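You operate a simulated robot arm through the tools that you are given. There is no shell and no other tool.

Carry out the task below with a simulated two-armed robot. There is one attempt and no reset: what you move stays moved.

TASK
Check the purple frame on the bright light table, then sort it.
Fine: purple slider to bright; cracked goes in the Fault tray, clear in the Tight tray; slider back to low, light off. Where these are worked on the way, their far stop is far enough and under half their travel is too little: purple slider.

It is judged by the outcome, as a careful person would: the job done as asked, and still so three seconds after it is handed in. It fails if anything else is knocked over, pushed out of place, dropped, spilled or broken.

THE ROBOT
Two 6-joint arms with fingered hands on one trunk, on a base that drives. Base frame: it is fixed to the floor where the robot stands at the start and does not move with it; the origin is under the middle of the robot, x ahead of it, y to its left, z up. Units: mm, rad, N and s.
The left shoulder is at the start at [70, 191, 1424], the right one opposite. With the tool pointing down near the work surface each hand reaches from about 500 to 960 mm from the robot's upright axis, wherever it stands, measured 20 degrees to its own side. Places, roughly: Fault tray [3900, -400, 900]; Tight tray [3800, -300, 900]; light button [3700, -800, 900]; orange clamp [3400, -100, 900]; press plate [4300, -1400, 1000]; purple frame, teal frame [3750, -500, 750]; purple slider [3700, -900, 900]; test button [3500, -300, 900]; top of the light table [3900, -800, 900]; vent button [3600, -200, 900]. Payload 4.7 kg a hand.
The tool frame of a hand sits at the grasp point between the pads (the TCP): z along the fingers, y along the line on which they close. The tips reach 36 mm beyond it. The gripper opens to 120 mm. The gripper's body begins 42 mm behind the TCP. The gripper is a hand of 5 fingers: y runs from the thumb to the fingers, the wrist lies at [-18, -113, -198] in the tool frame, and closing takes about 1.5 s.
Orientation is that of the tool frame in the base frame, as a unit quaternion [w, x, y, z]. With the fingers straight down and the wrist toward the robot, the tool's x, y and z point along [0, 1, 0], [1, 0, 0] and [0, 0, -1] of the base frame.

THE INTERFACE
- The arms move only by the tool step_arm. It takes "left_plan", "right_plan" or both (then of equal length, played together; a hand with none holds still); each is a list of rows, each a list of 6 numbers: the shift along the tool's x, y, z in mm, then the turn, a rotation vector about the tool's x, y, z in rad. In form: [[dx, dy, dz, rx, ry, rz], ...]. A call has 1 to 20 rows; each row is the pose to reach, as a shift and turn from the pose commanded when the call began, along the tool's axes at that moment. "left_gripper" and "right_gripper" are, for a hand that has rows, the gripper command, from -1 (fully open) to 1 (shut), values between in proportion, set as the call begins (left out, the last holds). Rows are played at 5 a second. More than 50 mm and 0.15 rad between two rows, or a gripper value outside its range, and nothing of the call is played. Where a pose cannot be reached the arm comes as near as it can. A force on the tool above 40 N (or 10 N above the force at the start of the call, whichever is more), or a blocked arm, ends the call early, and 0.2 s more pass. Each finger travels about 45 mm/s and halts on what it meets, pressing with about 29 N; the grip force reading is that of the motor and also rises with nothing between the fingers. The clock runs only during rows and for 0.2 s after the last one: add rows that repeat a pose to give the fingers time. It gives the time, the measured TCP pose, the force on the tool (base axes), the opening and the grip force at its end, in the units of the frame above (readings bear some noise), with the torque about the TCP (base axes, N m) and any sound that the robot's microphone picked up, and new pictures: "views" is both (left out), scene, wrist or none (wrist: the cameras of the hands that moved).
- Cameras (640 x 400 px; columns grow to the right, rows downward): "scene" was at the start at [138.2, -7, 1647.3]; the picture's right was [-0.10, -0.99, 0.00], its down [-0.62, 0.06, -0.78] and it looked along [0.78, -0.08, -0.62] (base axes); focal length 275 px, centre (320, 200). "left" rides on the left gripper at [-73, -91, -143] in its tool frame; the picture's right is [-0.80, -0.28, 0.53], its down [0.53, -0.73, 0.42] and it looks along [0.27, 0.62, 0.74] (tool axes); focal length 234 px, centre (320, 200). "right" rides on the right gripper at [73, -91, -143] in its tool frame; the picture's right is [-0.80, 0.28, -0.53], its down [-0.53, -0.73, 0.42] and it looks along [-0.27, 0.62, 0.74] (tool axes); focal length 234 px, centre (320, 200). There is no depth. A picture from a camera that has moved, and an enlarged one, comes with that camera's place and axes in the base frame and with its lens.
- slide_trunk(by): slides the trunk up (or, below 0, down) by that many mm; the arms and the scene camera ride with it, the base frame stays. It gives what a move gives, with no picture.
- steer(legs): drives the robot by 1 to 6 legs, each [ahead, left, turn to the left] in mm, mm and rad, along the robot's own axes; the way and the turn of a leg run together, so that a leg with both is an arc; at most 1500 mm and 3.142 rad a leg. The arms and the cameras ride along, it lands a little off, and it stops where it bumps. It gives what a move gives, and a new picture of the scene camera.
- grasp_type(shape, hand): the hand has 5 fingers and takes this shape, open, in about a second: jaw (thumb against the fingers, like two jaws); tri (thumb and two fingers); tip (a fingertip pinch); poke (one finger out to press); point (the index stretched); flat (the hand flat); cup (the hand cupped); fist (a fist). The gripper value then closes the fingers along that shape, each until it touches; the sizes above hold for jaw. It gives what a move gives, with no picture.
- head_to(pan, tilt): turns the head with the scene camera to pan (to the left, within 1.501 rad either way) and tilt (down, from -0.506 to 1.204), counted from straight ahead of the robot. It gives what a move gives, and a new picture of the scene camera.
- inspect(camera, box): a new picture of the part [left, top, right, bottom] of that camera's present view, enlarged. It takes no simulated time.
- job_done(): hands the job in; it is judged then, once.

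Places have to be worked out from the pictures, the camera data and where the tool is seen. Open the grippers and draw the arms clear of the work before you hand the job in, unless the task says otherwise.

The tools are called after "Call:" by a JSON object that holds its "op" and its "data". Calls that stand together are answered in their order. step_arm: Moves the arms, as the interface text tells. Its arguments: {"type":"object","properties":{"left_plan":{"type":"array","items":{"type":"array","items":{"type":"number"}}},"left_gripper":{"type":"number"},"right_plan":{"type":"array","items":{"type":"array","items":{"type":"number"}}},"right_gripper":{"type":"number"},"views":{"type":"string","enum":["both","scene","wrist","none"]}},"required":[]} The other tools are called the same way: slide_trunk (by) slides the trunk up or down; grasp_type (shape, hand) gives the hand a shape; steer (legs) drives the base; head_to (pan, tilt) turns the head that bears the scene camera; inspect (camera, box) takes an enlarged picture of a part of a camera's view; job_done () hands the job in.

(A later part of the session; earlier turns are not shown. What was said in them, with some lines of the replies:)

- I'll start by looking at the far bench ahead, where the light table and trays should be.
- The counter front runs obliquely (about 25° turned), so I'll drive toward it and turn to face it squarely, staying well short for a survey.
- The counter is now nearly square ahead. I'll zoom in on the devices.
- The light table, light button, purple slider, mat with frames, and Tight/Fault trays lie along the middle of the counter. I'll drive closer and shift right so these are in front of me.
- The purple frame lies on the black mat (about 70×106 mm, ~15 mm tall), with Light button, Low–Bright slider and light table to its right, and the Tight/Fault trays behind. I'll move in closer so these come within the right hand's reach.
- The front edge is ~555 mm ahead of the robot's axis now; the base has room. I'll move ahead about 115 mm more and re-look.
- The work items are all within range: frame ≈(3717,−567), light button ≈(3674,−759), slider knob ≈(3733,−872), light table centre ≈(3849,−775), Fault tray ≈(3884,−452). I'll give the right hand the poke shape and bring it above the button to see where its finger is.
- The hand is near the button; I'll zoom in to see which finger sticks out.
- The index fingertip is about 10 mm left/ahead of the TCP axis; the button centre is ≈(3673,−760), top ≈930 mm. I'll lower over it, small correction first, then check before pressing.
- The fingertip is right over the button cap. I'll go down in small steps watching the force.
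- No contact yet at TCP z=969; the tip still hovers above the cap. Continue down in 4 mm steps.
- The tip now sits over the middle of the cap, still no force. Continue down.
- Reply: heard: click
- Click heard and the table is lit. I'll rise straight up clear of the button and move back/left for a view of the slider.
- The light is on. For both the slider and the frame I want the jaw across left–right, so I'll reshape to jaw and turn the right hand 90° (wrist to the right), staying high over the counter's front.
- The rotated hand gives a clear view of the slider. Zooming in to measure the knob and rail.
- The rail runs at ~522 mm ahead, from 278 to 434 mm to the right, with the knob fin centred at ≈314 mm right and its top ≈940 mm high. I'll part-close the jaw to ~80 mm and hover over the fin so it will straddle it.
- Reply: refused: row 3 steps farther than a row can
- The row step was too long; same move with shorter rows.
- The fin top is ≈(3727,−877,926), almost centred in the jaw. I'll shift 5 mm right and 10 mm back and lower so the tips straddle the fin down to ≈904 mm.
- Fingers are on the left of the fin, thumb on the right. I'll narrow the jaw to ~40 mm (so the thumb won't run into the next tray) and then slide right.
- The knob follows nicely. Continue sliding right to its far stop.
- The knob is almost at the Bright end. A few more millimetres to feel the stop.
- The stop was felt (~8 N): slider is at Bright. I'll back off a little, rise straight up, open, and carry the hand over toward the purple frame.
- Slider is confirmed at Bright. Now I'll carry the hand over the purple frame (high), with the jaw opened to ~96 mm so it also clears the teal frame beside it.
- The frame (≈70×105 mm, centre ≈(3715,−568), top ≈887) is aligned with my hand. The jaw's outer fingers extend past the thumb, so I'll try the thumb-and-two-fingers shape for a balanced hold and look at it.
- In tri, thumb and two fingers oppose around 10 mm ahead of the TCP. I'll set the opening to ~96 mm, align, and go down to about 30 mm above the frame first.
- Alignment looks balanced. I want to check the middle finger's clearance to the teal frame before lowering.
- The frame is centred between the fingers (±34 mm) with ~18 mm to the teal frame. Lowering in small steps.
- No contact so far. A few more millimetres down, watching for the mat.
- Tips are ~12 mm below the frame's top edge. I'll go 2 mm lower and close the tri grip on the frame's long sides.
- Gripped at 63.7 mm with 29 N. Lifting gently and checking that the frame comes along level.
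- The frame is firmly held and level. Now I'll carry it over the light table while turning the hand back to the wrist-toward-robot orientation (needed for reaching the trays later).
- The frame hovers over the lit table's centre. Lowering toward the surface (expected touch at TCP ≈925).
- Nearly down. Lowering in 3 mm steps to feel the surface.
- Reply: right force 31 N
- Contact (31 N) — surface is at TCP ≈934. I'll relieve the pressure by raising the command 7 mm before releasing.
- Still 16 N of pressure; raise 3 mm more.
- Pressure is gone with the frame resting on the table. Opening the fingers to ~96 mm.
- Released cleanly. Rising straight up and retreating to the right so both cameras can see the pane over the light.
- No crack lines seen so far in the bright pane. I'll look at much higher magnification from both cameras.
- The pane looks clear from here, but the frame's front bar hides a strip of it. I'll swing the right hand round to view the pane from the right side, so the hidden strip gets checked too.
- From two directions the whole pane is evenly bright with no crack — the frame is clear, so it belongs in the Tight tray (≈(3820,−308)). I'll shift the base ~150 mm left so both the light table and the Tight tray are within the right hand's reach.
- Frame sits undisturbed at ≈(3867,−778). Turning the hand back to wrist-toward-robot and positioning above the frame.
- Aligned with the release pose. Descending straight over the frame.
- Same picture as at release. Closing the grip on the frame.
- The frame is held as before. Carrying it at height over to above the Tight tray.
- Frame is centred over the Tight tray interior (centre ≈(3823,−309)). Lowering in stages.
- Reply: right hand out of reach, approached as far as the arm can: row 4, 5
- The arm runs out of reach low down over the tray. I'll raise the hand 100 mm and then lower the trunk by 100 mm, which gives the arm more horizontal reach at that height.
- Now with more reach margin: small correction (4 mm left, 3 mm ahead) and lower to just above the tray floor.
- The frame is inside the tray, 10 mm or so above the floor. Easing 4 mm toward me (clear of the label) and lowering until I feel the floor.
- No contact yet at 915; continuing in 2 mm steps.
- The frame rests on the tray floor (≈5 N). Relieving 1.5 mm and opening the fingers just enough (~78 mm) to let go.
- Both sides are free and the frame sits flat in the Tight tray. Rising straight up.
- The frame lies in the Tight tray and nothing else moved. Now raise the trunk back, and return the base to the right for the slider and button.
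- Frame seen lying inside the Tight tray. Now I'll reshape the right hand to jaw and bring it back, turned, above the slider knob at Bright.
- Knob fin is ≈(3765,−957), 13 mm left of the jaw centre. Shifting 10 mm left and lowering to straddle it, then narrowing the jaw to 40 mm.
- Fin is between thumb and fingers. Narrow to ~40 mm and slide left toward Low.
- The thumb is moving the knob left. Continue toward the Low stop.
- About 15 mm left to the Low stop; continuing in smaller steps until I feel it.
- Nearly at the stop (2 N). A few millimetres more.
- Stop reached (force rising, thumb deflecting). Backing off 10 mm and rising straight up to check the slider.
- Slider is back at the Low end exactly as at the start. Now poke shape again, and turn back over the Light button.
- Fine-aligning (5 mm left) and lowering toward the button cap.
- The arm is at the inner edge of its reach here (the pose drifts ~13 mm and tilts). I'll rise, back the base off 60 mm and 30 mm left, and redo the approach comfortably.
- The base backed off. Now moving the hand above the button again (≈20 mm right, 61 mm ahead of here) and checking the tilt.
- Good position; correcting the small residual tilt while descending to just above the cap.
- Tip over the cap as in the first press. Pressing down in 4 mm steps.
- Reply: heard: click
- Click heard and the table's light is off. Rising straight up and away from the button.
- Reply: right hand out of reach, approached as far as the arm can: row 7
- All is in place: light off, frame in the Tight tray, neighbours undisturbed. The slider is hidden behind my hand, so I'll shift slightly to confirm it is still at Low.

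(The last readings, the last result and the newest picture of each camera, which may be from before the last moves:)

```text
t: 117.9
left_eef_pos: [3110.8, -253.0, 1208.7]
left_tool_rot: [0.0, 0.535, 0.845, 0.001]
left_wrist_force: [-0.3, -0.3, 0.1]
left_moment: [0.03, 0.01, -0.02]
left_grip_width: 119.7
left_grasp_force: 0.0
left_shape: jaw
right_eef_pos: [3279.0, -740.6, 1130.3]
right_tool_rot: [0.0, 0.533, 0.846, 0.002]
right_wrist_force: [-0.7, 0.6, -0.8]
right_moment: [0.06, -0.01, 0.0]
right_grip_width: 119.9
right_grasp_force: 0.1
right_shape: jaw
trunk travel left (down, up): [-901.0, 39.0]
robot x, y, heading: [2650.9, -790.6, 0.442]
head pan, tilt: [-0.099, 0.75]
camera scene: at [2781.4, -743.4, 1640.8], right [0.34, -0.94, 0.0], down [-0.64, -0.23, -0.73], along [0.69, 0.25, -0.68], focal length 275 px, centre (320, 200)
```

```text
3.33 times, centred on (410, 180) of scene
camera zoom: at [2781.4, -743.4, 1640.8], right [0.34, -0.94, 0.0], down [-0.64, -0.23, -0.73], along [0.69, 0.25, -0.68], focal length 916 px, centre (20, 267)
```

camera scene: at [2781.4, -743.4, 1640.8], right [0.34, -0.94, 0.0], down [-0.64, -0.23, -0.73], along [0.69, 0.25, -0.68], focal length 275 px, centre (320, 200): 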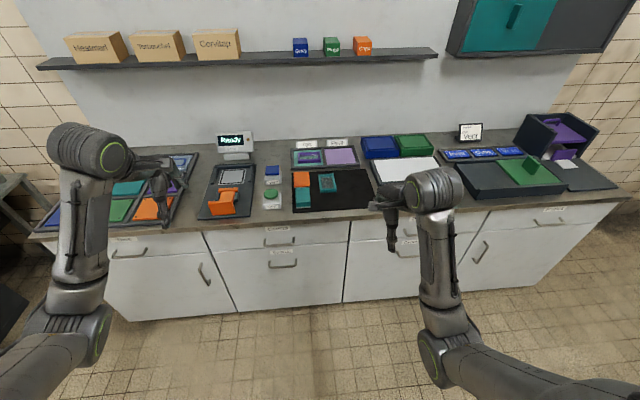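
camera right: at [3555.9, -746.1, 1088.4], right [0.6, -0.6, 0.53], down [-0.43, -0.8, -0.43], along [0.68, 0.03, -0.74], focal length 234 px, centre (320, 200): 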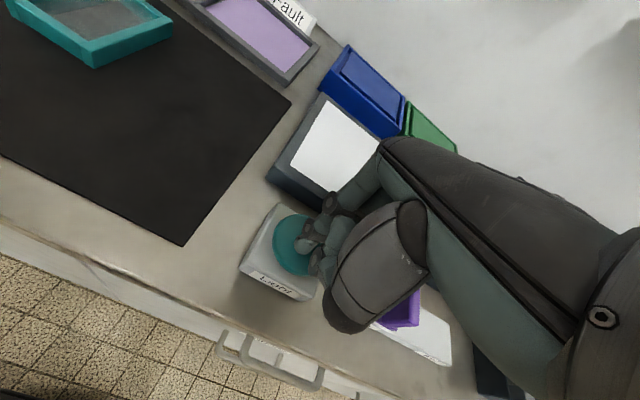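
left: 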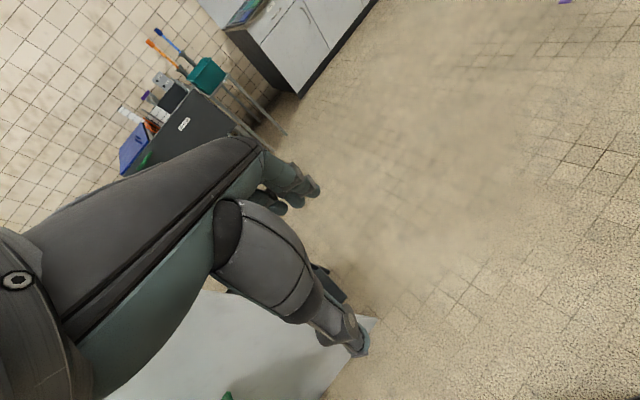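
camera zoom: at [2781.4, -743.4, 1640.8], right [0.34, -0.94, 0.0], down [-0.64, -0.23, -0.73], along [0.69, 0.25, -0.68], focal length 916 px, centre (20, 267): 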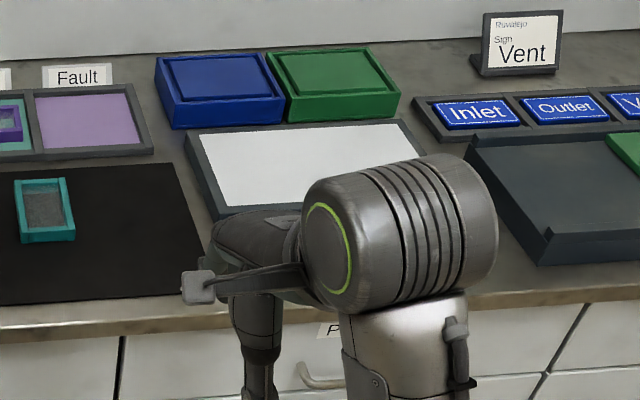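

The hand still covers it; moving to the other side for a clear line of sight.

Call:
{"op": "steer", "data": {"legs": [[0, -480, 0]]}}

Call:
{"op": "inspect", "data": {"camera": "scene", "box": [230, 130, 410, 250]}}

```text
t: 120.8
left_eef_pos: [3316.2, -681.4, 1208.1]
left_tool_rot: [0.001, 0.532, 0.847, 0.001]
left_wrist_force: [1.1, -0.3, -0.2]
left_moment: [-0.02, -0.01, -0.01]
left_grip_width: 119.7
left_grasp_force: 0.0
left_shape: jaw
right_eef_pos: [3484.9, -1167.9, 1132.1]
right_tool_rot: [0.002, 0.531, 0.847, 0.002]
right_wrist_force: [-0.4, 0.1, -0.8]
right_moment: [0.04, -0.01, 0.0]
right_grip_width: 120.0
right_grasp_force: 0.0
right_shape: jaw
trunk travel left (down, up): [-901.0, 39.0]
robot x, y, heading: [2862.2, -1222.8, 0.453]
head pan, tilt: [-0.099, 0.75]
camera scene: at [2987.7, -1173.1, 1640.8], right [0.34, -0.94, 0.0], down [-0.64, -0.23, -0.73], along [0.69, 0.25, -0.68], focal length 275 px, centre (320, 200)
```

scene: 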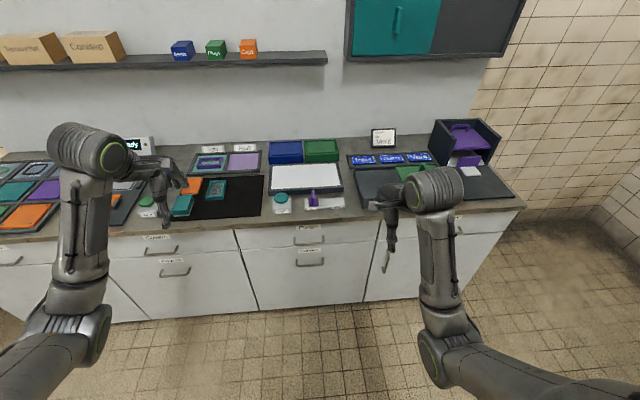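

```text
3.33 times, centred on (320, 190) of scene
camera zoom: at [2987.7, -1173.1, 1640.8], right [0.34, -0.94, 0.0], down [-0.64, -0.23, -0.73], along [0.69, 0.25, -0.68], focal length 916 px, centre (320, 233)
```

zoom: 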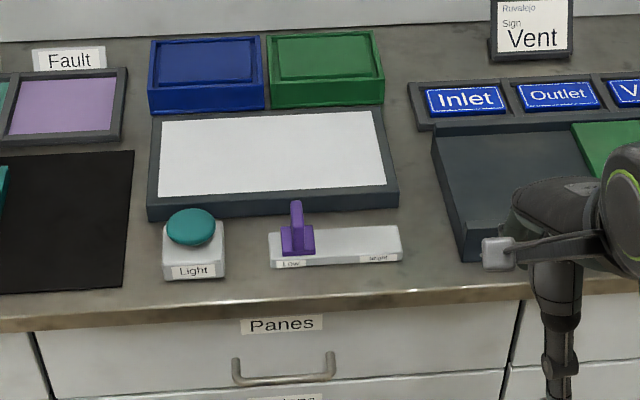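

The slider is at Low, the light is off, the clear frame lies in the Tight tray, and both hands are open and well clear of the counter. Handing in.

Call:
{"op": "job_done", "data": {}}

```text
The job is handed in.
```

The purple frame is clear, so it is now in the Tight tray. The job is handed in, and I have no verdict back yet.

- **Check:** I turned the light on and pushed the slider to its far stop at Bright. With the frame on the light table, I looked at the pane from two sides at high magnification, including the strip hidden by the frame's front bar. There was no crack anywhere.
- **Sort:** I set the frame down flat inside the Tight tray and let go. The label behind the tray and the teal frame beside the pick-up spot stayed where they were.
- **Reset:** The slider is back at its Low stop. The light is off; the second press clicked and the table went dark.

In the last pictures nothing else on the counter had moved. Both hands are open, and the robot is backed away from the work.
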